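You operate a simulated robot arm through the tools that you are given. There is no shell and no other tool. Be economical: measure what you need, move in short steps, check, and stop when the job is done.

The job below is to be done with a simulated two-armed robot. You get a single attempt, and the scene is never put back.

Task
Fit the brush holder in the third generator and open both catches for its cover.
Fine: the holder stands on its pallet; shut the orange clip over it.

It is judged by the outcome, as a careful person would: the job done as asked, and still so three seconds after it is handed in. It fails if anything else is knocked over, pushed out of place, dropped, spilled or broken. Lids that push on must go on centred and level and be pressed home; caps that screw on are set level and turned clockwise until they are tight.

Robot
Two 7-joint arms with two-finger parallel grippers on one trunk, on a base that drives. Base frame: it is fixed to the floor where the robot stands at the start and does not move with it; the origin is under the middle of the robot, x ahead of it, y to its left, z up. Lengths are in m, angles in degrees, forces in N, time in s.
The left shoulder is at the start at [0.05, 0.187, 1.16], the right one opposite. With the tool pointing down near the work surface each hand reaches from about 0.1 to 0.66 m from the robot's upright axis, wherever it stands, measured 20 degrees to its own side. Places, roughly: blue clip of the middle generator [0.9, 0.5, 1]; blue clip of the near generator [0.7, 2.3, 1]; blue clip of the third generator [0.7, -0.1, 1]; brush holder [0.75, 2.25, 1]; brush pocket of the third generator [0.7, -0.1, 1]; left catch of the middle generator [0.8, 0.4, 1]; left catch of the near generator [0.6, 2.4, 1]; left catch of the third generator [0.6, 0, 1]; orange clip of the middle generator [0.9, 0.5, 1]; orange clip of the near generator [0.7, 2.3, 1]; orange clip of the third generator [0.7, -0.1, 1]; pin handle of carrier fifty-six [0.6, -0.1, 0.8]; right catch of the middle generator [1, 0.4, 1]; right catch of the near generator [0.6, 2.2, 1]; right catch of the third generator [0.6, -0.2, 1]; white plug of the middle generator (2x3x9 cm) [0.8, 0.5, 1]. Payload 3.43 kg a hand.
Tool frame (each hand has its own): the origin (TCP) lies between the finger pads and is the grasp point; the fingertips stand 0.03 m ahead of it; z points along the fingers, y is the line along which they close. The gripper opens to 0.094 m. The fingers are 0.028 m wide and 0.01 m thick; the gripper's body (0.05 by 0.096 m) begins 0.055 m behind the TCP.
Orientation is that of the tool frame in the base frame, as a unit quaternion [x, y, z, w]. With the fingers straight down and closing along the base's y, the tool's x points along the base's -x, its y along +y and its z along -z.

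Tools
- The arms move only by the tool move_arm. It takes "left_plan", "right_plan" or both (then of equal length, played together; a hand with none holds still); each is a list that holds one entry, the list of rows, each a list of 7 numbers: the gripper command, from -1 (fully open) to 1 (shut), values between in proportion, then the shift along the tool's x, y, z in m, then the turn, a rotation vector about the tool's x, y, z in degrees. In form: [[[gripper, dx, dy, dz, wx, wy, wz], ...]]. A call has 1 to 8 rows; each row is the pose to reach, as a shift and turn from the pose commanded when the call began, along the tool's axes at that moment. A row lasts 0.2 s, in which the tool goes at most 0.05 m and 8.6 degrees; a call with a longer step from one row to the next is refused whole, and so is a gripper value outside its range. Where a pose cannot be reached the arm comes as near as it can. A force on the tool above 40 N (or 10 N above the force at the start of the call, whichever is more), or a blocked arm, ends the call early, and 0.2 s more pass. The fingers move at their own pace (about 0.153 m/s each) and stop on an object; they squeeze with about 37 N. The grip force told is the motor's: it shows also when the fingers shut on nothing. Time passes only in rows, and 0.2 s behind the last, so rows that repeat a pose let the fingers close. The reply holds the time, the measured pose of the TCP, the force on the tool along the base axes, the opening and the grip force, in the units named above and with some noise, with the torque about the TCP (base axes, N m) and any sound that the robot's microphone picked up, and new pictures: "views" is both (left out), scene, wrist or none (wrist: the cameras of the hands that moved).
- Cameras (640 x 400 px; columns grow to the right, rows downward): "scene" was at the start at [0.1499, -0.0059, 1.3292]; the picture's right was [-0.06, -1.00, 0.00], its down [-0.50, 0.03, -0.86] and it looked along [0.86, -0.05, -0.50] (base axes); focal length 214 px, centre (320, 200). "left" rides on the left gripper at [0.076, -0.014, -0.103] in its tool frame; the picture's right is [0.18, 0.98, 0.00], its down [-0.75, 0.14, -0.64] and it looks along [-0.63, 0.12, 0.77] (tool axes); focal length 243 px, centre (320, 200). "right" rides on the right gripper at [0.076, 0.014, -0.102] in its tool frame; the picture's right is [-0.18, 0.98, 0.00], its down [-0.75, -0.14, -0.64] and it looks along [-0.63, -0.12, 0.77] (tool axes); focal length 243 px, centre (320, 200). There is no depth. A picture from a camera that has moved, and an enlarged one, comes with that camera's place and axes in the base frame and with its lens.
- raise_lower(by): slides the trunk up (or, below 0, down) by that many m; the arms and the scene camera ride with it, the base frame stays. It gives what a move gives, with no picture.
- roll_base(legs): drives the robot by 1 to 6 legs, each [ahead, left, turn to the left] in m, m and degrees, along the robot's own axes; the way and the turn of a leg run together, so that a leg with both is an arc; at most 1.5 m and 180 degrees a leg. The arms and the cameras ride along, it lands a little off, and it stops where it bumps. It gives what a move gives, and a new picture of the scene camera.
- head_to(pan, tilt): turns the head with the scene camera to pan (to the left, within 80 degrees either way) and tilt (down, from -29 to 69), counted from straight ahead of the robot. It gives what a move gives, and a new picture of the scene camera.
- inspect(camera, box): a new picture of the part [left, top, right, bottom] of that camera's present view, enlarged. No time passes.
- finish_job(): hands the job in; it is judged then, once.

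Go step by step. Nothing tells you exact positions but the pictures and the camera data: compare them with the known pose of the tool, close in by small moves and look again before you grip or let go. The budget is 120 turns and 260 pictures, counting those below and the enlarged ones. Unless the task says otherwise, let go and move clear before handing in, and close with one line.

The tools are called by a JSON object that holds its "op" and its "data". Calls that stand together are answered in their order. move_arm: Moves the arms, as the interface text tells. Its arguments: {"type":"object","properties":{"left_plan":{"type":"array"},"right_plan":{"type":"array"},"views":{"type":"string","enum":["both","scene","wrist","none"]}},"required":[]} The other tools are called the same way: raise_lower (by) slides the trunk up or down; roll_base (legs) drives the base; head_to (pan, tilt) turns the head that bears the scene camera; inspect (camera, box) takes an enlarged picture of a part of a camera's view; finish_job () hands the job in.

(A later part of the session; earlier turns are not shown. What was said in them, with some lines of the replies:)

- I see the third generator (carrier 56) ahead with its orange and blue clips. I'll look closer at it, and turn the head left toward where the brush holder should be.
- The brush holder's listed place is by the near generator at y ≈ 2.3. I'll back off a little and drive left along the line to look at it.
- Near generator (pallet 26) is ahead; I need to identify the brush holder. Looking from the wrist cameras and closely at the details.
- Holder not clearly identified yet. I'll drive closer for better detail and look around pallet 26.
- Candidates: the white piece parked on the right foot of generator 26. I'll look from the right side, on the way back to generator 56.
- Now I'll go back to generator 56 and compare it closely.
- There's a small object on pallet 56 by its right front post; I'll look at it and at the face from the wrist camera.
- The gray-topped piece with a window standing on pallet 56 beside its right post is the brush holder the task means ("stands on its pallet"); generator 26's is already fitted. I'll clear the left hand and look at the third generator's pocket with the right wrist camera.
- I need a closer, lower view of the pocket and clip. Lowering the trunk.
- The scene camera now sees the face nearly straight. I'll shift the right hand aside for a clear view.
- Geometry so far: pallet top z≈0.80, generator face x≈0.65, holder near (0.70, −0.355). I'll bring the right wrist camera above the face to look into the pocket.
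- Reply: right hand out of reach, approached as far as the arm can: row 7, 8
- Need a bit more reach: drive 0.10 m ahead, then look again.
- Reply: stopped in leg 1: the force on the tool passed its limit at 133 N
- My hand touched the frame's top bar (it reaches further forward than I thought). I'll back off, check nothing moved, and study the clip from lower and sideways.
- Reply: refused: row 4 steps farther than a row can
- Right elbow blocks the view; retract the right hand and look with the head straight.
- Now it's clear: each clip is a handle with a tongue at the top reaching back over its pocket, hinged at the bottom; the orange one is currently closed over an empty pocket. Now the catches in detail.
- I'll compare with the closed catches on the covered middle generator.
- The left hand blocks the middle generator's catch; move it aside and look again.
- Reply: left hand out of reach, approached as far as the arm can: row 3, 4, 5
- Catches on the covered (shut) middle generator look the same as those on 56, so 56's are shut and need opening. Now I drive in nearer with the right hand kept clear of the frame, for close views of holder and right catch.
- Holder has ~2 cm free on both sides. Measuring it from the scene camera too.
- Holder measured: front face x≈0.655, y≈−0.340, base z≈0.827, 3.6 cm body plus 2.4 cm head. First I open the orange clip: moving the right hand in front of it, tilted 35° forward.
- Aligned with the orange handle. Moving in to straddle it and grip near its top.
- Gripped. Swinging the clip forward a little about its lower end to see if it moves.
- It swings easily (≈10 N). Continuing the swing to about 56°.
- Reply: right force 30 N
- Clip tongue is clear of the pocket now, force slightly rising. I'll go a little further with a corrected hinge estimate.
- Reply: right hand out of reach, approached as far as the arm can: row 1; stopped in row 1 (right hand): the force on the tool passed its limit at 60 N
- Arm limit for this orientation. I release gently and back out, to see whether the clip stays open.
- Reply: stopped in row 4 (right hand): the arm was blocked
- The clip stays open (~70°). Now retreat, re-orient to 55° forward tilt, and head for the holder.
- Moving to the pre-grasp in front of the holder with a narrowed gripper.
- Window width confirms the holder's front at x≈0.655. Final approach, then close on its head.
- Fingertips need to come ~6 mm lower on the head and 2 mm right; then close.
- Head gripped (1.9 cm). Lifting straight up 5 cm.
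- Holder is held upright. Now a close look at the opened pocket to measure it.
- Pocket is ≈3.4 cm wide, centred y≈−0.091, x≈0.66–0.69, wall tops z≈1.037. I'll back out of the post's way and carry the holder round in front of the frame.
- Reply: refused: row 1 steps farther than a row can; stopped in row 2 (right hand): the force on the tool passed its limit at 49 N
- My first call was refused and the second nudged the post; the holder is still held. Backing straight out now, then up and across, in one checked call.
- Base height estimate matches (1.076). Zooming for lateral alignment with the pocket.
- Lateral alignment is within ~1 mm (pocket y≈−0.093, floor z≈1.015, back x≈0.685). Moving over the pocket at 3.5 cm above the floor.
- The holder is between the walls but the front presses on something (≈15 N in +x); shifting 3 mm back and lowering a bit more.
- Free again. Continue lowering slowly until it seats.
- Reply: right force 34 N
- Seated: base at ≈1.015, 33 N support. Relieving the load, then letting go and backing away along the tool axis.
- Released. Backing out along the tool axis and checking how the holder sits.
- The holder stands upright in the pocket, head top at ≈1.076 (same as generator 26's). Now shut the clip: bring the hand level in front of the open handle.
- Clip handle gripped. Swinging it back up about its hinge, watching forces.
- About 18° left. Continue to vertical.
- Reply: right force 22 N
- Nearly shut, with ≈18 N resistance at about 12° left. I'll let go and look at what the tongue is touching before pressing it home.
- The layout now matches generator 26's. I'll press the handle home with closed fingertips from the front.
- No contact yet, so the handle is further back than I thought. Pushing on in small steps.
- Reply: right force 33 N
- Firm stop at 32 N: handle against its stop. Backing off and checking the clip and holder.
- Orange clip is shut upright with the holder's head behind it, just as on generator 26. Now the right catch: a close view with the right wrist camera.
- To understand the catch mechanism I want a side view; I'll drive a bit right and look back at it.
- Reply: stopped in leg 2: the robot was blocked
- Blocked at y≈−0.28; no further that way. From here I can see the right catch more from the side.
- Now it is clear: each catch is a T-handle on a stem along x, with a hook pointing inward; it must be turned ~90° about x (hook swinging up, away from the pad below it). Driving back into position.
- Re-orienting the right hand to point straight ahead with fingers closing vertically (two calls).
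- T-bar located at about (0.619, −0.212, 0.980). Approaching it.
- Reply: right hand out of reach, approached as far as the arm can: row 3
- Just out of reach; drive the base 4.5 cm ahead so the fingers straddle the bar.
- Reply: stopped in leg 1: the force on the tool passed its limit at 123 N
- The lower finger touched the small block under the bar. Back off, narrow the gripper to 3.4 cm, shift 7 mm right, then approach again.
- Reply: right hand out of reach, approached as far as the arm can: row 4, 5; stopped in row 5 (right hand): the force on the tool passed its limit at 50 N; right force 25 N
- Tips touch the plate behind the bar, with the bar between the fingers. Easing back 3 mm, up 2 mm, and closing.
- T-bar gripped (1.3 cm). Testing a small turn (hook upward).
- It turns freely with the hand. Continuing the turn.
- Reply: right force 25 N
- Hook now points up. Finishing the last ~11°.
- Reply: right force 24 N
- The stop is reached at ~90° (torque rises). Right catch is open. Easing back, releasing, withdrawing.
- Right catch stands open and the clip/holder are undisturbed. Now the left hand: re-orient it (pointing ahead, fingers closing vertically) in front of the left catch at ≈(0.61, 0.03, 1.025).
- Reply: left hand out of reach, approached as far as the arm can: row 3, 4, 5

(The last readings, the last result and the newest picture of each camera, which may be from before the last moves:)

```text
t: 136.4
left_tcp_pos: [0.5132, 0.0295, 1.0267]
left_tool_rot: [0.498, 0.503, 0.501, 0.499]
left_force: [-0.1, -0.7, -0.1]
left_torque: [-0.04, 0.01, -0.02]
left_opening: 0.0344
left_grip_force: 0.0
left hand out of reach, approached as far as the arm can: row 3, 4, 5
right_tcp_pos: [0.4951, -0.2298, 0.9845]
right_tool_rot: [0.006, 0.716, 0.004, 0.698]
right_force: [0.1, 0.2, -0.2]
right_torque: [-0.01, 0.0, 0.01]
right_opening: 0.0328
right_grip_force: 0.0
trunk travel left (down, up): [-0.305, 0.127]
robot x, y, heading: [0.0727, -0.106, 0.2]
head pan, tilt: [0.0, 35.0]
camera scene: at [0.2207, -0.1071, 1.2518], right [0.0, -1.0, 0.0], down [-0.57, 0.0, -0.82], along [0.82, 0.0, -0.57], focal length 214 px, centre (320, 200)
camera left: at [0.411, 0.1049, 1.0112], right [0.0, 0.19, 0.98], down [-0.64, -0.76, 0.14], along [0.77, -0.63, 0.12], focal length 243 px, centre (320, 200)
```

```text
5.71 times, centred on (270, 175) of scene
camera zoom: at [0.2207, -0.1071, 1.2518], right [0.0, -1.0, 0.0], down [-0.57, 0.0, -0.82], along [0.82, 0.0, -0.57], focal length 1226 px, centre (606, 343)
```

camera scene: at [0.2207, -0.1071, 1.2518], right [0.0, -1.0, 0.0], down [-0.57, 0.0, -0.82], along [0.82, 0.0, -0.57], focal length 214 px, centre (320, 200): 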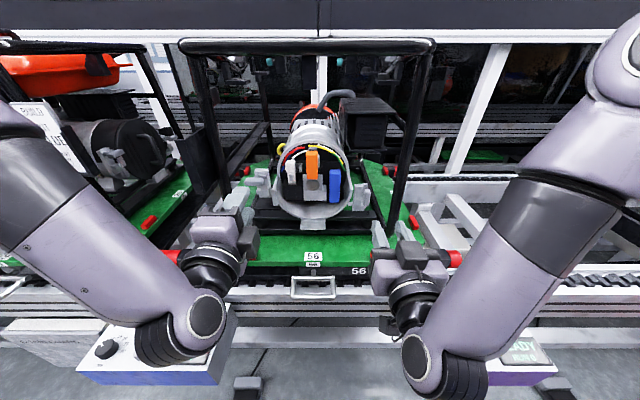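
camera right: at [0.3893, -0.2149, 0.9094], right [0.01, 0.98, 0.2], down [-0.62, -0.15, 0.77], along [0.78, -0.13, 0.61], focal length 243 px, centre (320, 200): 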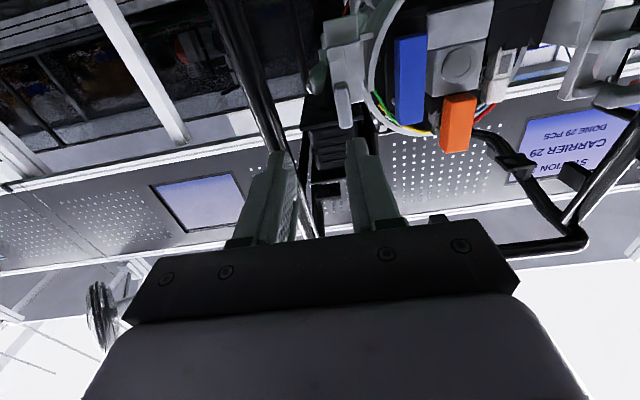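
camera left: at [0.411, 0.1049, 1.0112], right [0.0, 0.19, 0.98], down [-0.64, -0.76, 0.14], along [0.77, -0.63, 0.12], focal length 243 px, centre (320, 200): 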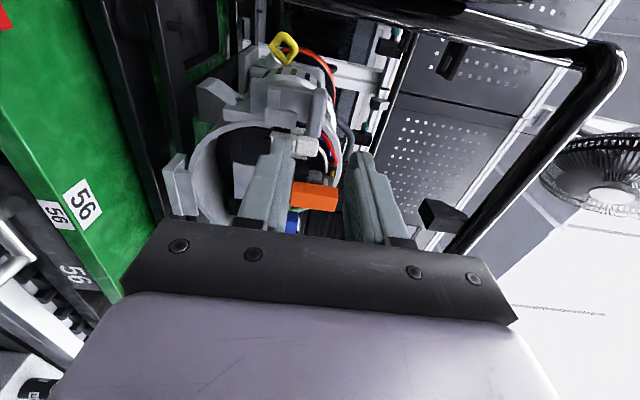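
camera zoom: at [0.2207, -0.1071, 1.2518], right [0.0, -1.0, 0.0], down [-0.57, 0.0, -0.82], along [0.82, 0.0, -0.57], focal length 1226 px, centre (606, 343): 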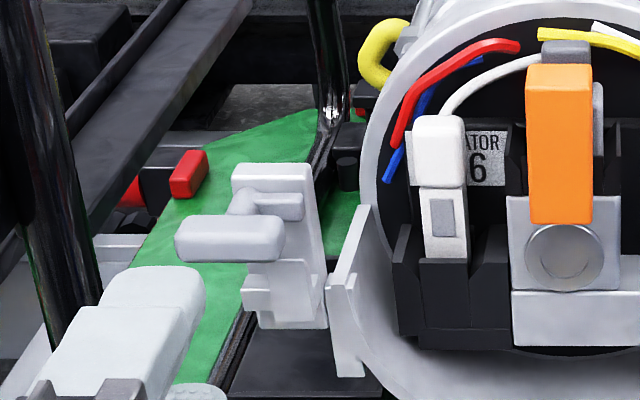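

Left T-bar at (0.614, 0.032, 1.024). Approaching it the same way.

{"op": "move_arm", "data": {"left_plan": [[[0.36, 0.0025, -0.001, 0.03, 0, 0, 0], [0.36, 0.0025, -0.001, 0.055, 0, 0, 0], [0.36, 0.0025, -0.001, 0.07, 0, 0, 0], [0.36, 0.0025, -0.001, 0.078, 0, 0, 0]]], "views": "wrist"}}

{"op": "inspect", "data": {"camera": "left", "box": [220, 70, 420, 210]}}

```text
t: 137.4
left_tcp_pos: [0.5901, 0.0238, 1.0307]
left_tool_rot: [0.498, 0.505, 0.501, 0.496]
left_force: [0.2, 0.0, -0.6]
left_torque: [0.0, 0.02, 0.03]
left_opening: 0.0299
left_grip_force: 0.2
left hand out of reach, approached as far as the arm can: row 2, 3, 4
right_tcp_pos: [0.4953, -0.2289, 0.9841]
right_tool_rot: [0.006, 0.716, 0.004, 0.698]
right_force: [0.7, -0.3, 0.0]
right_torque: [-0.01, 0.02, 0.0]
right_opening: 0.0329
right_grip_force: 0.1
trunk travel left (down, up): [-0.305, 0.127]
robot x, y, heading: [0.073, -0.1027, 0.1]
head pan, tilt: [0.0, 35.0]
camera left: at [0.4869, 0.0975, 1.0151], right [0.0, 0.19, 0.98], down [-0.63, -0.76, 0.15], along [0.77, -0.62, 0.12], focal length 243 px, centre (320, 200)
```

left: 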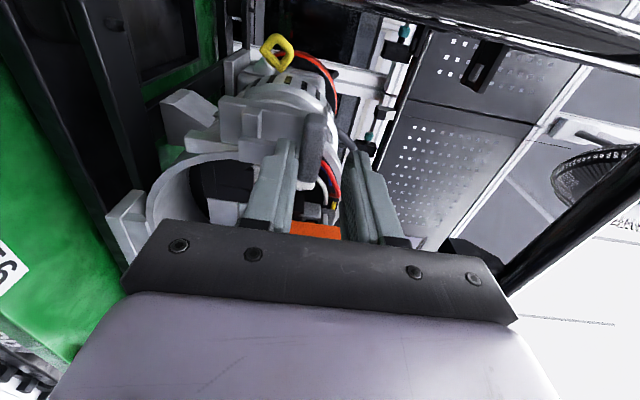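

```text
2.86 times, centred on (320, 140) of left
camera zoom: at [0.4869, 0.0975, 1.0151], right [0.0, 0.19, 0.98], down [-0.63, -0.76, 0.15], along [0.77, -0.62, 0.12], focal length 693 px, centre (320, 371)
```

zoom: 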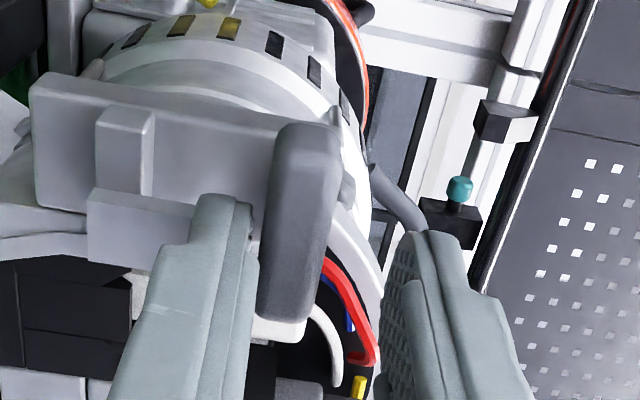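

At the reach limit the hand drifted 8 mm in y. I'll back the left hand off 3 cm, drive ahead 3 cm, and realign.

{"op": "move_arm", "data": {"left_plan": [[[0.36, 0, 0, -0.02, 0, 0, 0], [0.36, 0, 0, -0.045, 0, 0, 0]]], "right_plan": [[[0.3, 0, 0, -0.02, 0, 0, 0], [0.3, 0, 0, -0.04, 0, 0, 0]]], "views": "none"}}

{"op": "roll_base", "data": {"legs": [[0.03, 0.03, 0]]}}

{"op": "inspect", "data": {"camera": "left", "box": [220, 70, 420, 210]}}

```text
t: 138.0
left_tcp_pos: [0.5434, 0.0238, 1.03]
left_tool_rot: [0.498, 0.503, 0.5, 0.499]
left_force: [-0.2, 0.1, 1.1]
left_torque: [0.04, -0.01, 0.01]
left_opening: 0.0302
left_grip_force: 0.0
right_tcp_pos: [0.4573, -0.2269, 0.9818]
right_tool_rot: [0.007, 0.716, 0.004, 0.698]
right_force: [0.0, 0.3, -0.8]
right_torque: [0.0, -0.02, 0.01]
right_opening: 0.0329
right_grip_force: 0.1
right hand out of reach, approached as far as the arm can: row 2
trunk travel left (down, up): [-0.305, 0.127]
robot x, y, heading: [0.076, -0.1036, -0.1]
head pan, tilt: [0.0, 35.0]
```

```text
t: 139.0
left_tcp_pos: [0.5743, 0.0534, 1.0289]
left_tool_rot: [0.499, 0.503, 0.499, 0.498]
left_force: [-0.2, 0.5, 0.5]
left_torque: [0.01, 0.05, 0.03]
left_opening: 0.0301
left_grip_force: 0.0
right_tcp_pos: [0.4866, -0.1967, 0.9824]
right_tool_rot: [0.007, 0.715, 0.003, 0.699]
right_force: [0.6, -0.1, 0.4]
right_torque: [-0.03, 0.03, -0.01]
right_opening: 0.0329
right_grip_force: 0.0
trunk travel left (down, up): [-0.305, 0.127]
robot x, y, heading: [0.1023, -0.0787, 0.1]
head pan, tilt: [0.0, 35.0]
camera scene: at [0.2509, -0.076, 1.2518], right [0.0, -1.0, 0.0], down [-0.57, 0.0, -0.82], along [0.82, 0.0, -0.57], focal length 214 px, centre (320, 200)
```

scene: 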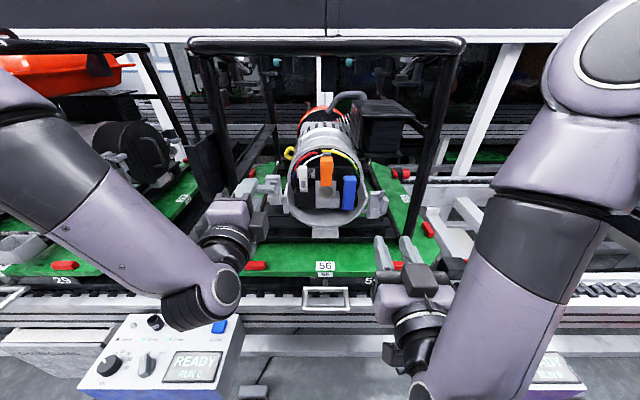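

```text
2.86 times, centred on (320, 140) of left
camera zoom: at [0.4712, 0.1283, 1.0138], right [0.0, 0.19, 0.98], down [-0.64, -0.76, 0.15], along [0.77, -0.63, 0.12], focal length 693 px, centre (320, 371)
```

zoom: 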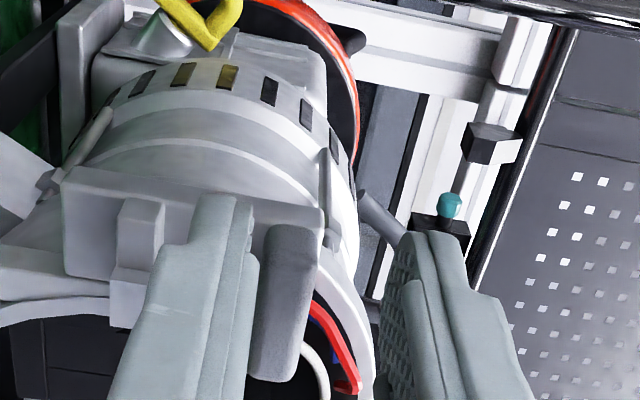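

{"op": "move_arm", "data": {"left_plan": [[[0.36, 0, 0, -0.015, 0, 0, 0], [0.36, -0.0214, -0.0045, -0.015, 0, 0, 0], [0.36, -0.0214, -0.0045, 0.003, 0, 0, 0], [0.36, -0.0214, -0.0045, 0.017, 0, 0, 0]]], "views": "none"}}

{"op": "inspect", "data": {"camera": "left", "box": [220, 70, 420, 210]}}

```text
t: 140.0
left_tcp_pos: [0.5907, 0.0315, 1.0251]
left_tool_rot: [0.499, 0.503, 0.501, 0.498]
left_force: [0.7, 0.7, 1.7]
left_torque: [0.01, 0.0, 0.01]
left_opening: 0.0301
left_grip_force: 0.1
right_tcp_pos: [0.487, -0.1959, 0.9814]
right_tool_rot: [0.008, 0.716, 0.003, 0.698]
right_force: [0.1, -0.1, -0.1]
right_torque: [0.01, 0.02, 0.0]
right_opening: 0.0328
right_grip_force: 0.0
trunk travel left (down, up): [-0.305, 0.127]
robot x, y, heading: [0.102, -0.0761, 0.2]
head pan, tilt: [0.0, 35.0]
```

```text
2.86 times, centred on (320, 140) of left
camera zoom: at [0.4887, 0.1059, 1.0097], right [0.0, 0.19, 0.98], down [-0.64, -0.76, 0.14], along [0.77, -0.63, 0.12], focal length 693 px, centre (320, 371)
```

zoom: 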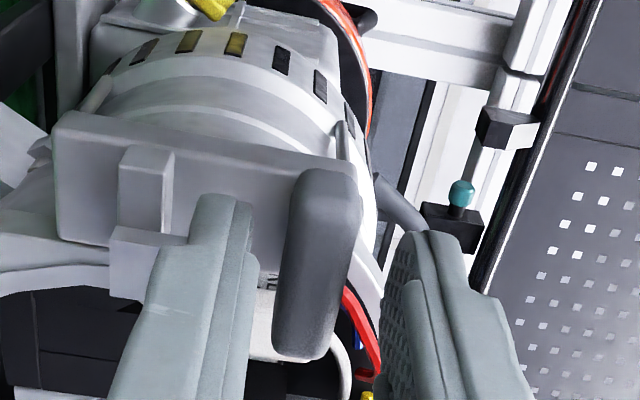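

Centered on the bar. Close, then turn the other way (hook up).

{"op": "move_arm", "data": {"left_plan": [[[0.7, 0, 0, 0, 0, 0, 0], [1, 0, 0, 0, 0, 0, 0], [1, 0, 0, 0, 0, 0, 0], [1, 0, 0, 0, 0, 0, -6], [1, 0, 0, 0, 0, 0, -12], [1, 0, 0, 0, 0, 0, -18]]], "views": "none"}}

{"op": "inspect", "data": {"camera": "left", "box": [220, 70, 420, 210]}}

```text
t: 141.4
left_tcp_pos: [0.5918, 0.0305, 1.0243]
left_tool_rot: [0.414, 0.576, 0.414, 0.57]
left_force: [-2.3, -1.6, -0.3]
left_torque: [-0.01, -0.25, -0.76]
left_opening: 0.0129
left_grip_force: 36.7
right_tcp_pos: [0.4862, -0.1957, 0.9816]
right_tool_rot: [0.007, 0.716, 0.003, 0.698]
right_force: [0.8, 0.2, 0.4]
right_torque: [-0.01, 0.01, -0.01]
right_opening: 0.033
right_grip_force: 0.2
trunk travel left (down, up): [-0.305, 0.127]
robot x, y, heading: [0.0995, -0.073, -0.3]
head pan, tilt: [0.0, 35.0]
```

```text
2.86 times, centred on (320, 140) of left
camera zoom: at [0.4886, 0.0978, 0.9858], right [0.0, 0.48, 0.88], down [-0.64, -0.67, 0.37], along [0.77, -0.56, 0.31], focal length 693 px, centre (320, 371)
```

zoom: 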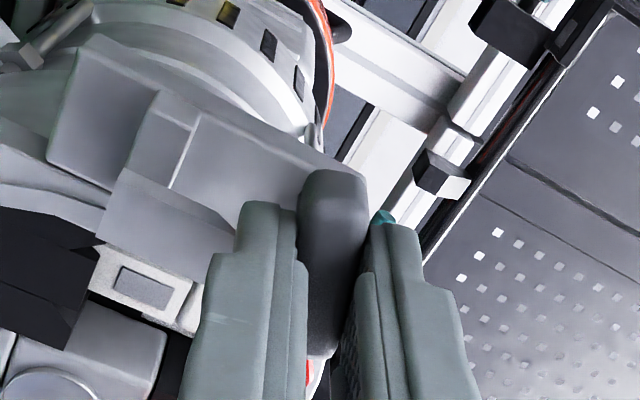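

It turns freely with the hand. Continuing.

{"op": "move_arm", "data": {"left_plan": [[[1, 0, 0, 0, 0, 0, -8], [1, 0, 0, 0, 0, 0, -16], [1, 0, 0, 0, 0, 0, -24], [1, 0, 0, 0, 0, 0, -32], [1, 0, 0, 0, 0, 0, -40], [1, 0, 0, 0, 0, 0, -48], [1, 0, 0, 0, 0, 0, -56], [1, 0, 0, 0, 0, 0, -64]]], "views": "none"}}

{"op": "inspect", "data": {"camera": "scene", "box": [230, 140, 400, 250]}}

```text
t: 143.2
left_tcp_pos: [0.5911, 0.0322, 1.0246]
left_tool_rot: [0.044, 0.707, 0.049, 0.704]
left_force: [1.5, 1.8, 0.6]
left_torque: [-0.02, 1.14, -0.49]
left_opening: 0.0128
left_grip_force: 36.8
right_tcp_pos: [0.4875, -0.1963, 0.9815]
right_tool_rot: [0.006, 0.716, 0.004, 0.698]
right_force: [-0.1, 0.8, 0.2]
right_torque: [0.01, 0.03, 0.01]
right_opening: 0.0327
right_grip_force: 0.0
trunk travel left (down, up): [-0.305, 0.127]
robot x, y, heading: [0.1008, -0.0753, 0.0]
head pan, tilt: [0.0, 35.0]
```

```text
3.64 times, centred on (315, 195) of scene
camera zoom: at [0.2514, -0.076, 1.2517], right [0.0, -1.0, 0.0], down [-0.57, 0.0, -0.82], along [0.82, 0.0, -0.57], focal length 780 px, centre (338, 218)
```

zoom: 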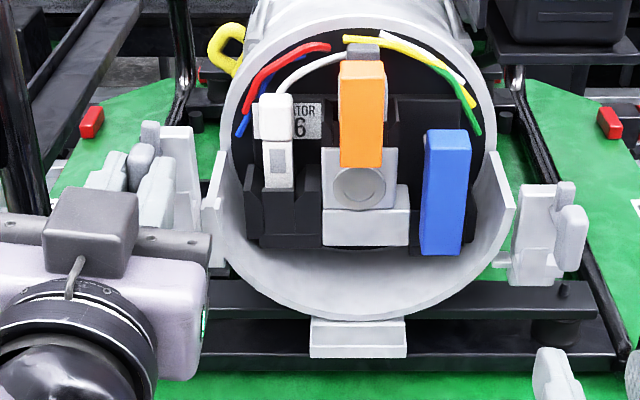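

Nearly there; turn to the stop.

{"op": "move_arm", "data": {"left_plan": [[[1, 0, 0, 0, 0, 0, -4], [1, 0, 0, 0, 0, 0, -8], [1, 0, 0, 0, 0, 0, -12], [1, 0, 0, 0, 0, 0, -15]]], "views": "none"}}

```text
t: 144.2
left_tcp_pos: [0.5914, 0.0315, 1.0244]
left_tool_rot: [-0.046, 0.706, -0.041, 0.706]
left_force: [3.1, 2.3, 1.0]
left_torque: [1.34, 0.16, -0.5]
left_opening: 0.0156
left_grip_force: 37.3
right_tcp_pos: [0.4879, -0.1955, 0.9833]
right_tool_rot: [0.006, 0.716, 0.005, 0.698]
right_force: [0.6, 0.1, 0.2]
right_torque: [0.01, -0.01, 0.03]
right_opening: 0.033
right_grip_force: 0.0
trunk travel left (down, up): [-0.305, 0.127]
robot x, y, heading: [0.102, -0.0752, 0.3]
head pan, tilt: [0.0, 35.0]
```

Stop reached (torque 1.3 N·m). Easing back, releasing and withdrawing both hands.

{"op": "move_arm", "data": {"left_plan": [[[1, 0, 0, 0, 0, 0, 6], [0.5, 0, 0, 0, 0, 0, 7], [0.3, 0, 0, 0, 0, 0, 7], [0.3, 0, 0, -0.02, 0, 0, 7], [0.3, 0, 0, -0.06, 0, 0, 7], [0.3, 0, 0.02, -0.1, 0, 0, 7], [0.3, 0, 0.05, -0.12, 0, 0, 7]]], "views": "scene"}}

{"op": "inspect", "data": {"camera": "scene", "box": [230, 140, 400, 250]}}

{"op": "inspect", "data": {"camera": "scene", "box": [295, 145, 365, 200]}}

```text
t: 145.8
left_tcp_pos: [0.502, 0.0501, 1.0066]
left_tool_rot: [-0.003, 0.708, 0.001, 0.706]
left_force: [-0.4, -0.6, 0.4]
left_torque: [-0.01, 0.01, -0.01]
left_opening: 0.033
left_grip_force: 0.1
left hand out of reach, approached as far as the arm can: row 6, 7
right_tcp_pos: [0.4869, -0.1957, 0.9827]
right_tool_rot: [0.007, 0.715, 0.003, 0.699]
right_force: [0.1, 1.1, -0.2]
right_torque: [0.0, 0.02, 0.0]
right_opening: 0.0328
right_grip_force: 0.1
trunk travel left (down, up): [-0.305, 0.127]
robot x, y, heading: [0.1012, -0.0749, 0.2]
head pan, tilt: [0.0, 35.0]
camera scene: at [0.2504, -0.0762, 1.2519], right [0.0, -1.0, 0.0], down [-0.57, 0.0, -0.82], along [0.82, 0.0, -0.57], focal length 214 px, centre (320, 200)
```

scene: 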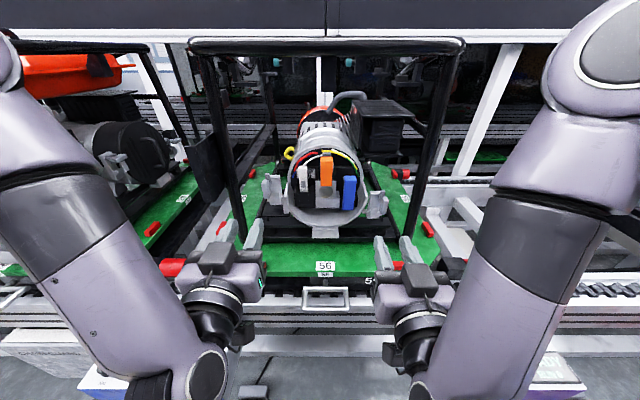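

```text
3.64 times, centred on (315, 195) of scene
camera zoom: at [0.2504, -0.0762, 1.2519], right [0.0, -1.0, 0.0], down [-0.57, 0.0, -0.82], along [0.82, 0.0, -0.57], focal length 780 px, centre (338, 218)
```

zoom: 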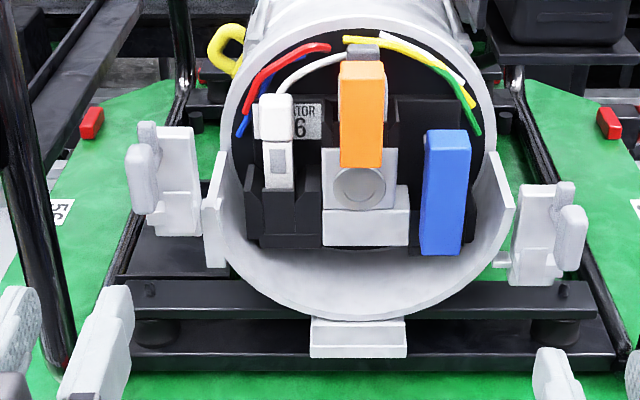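

```text
7.27 times, centred on (330, 172) of scene
camera zoom: at [0.2504, -0.0762, 1.2519], right [0.0, -1.0, 0.0], down [-0.57, 0.0, -0.82], along [0.82, 0.0, -0.57], focal length 1560 px, centre (247, 400)
```

zoom: 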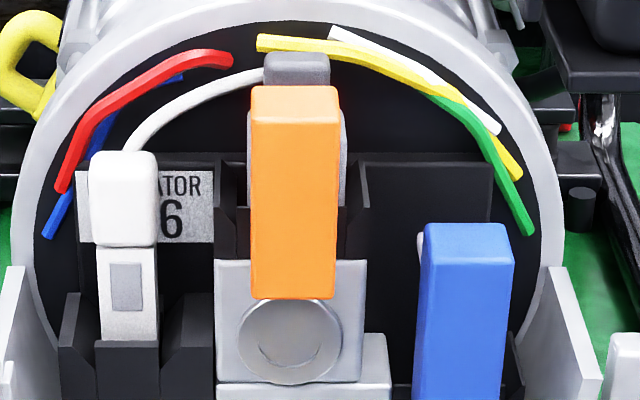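

Both T-handles stand turned open, the orange clip's top edge is exactly where it was when shut (predicted row 87, seen 85), and the holder's head sits behind it. Backing the robot clear and taking a last look.

{"op": "roll_base", "data": {"legs": [[-0.15, 0, 0]]}}

{"op": "inspect", "data": {"camera": "scene", "box": [220, 100, 420, 240]}}

```text
t: 147.2
left_tcp_pos: [0.3531, 0.0496, 1.0078]
left_tool_rot: [-0.005, 0.708, 0.003, 0.707]
left_force: [0.3, 1.1, -0.3]
left_torque: [0.05, 0.0, 0.0]
left_opening: 0.033
left_grip_force: 0.1
right_tcp_pos: [0.3398, -0.1948, 0.982]
right_tool_rot: [0.005, 0.715, 0.005, 0.699]
right_force: [0.5, -0.3, 1.2]
right_torque: [-0.01, -0.04, -0.01]
right_opening: 0.0329
right_grip_force: 0.0
trunk travel left (down, up): [-0.305, 0.127]
robot x, y, heading: [-0.0429, -0.0763, 0.2]
head pan, tilt: [0.0, 35.0]
camera scene: at [0.1019, -0.0762, 1.2519], right [0.01, -1.0, 0.0], down [-0.57, 0.0, -0.82], along [0.82, 0.0, -0.57], focal length 214 px, centre (320, 200)
```

scene: 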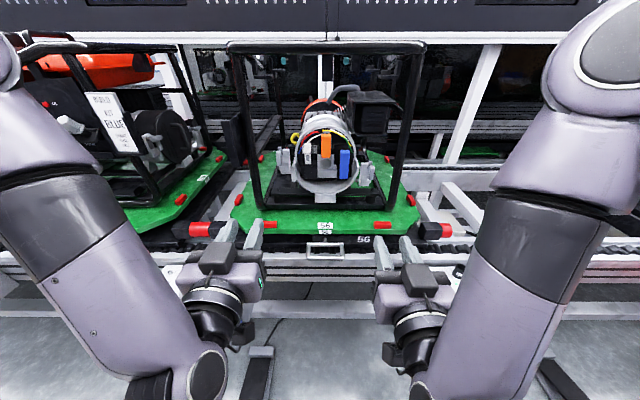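

```text
2.86 times, centred on (320, 170) of scene
camera zoom: at [0.1019, -0.0762, 1.2519], right [0.01, -1.0, 0.0], down [-0.57, 0.0, -0.82], along [0.82, 0.0, -0.57], focal length 613 px, centre (320, 286)
```

zoom: 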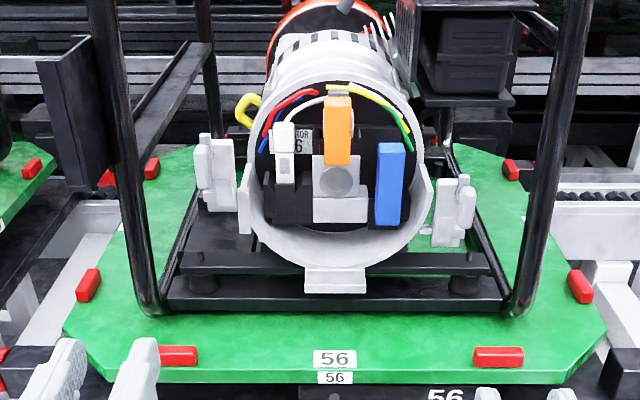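

Everything is in its final state and the hands are clear, so I'm handing the job in.

{"op": "finish_job", "data": {}}

```text
The job is handed in.
```

The brush holder is fitted in the third generator (pallet 56), the orange clip is shut over it, and both cover catches are turned to their open stops; I bumped that generator's frame twice and its right catch once, but the last pictures show nothing moved.
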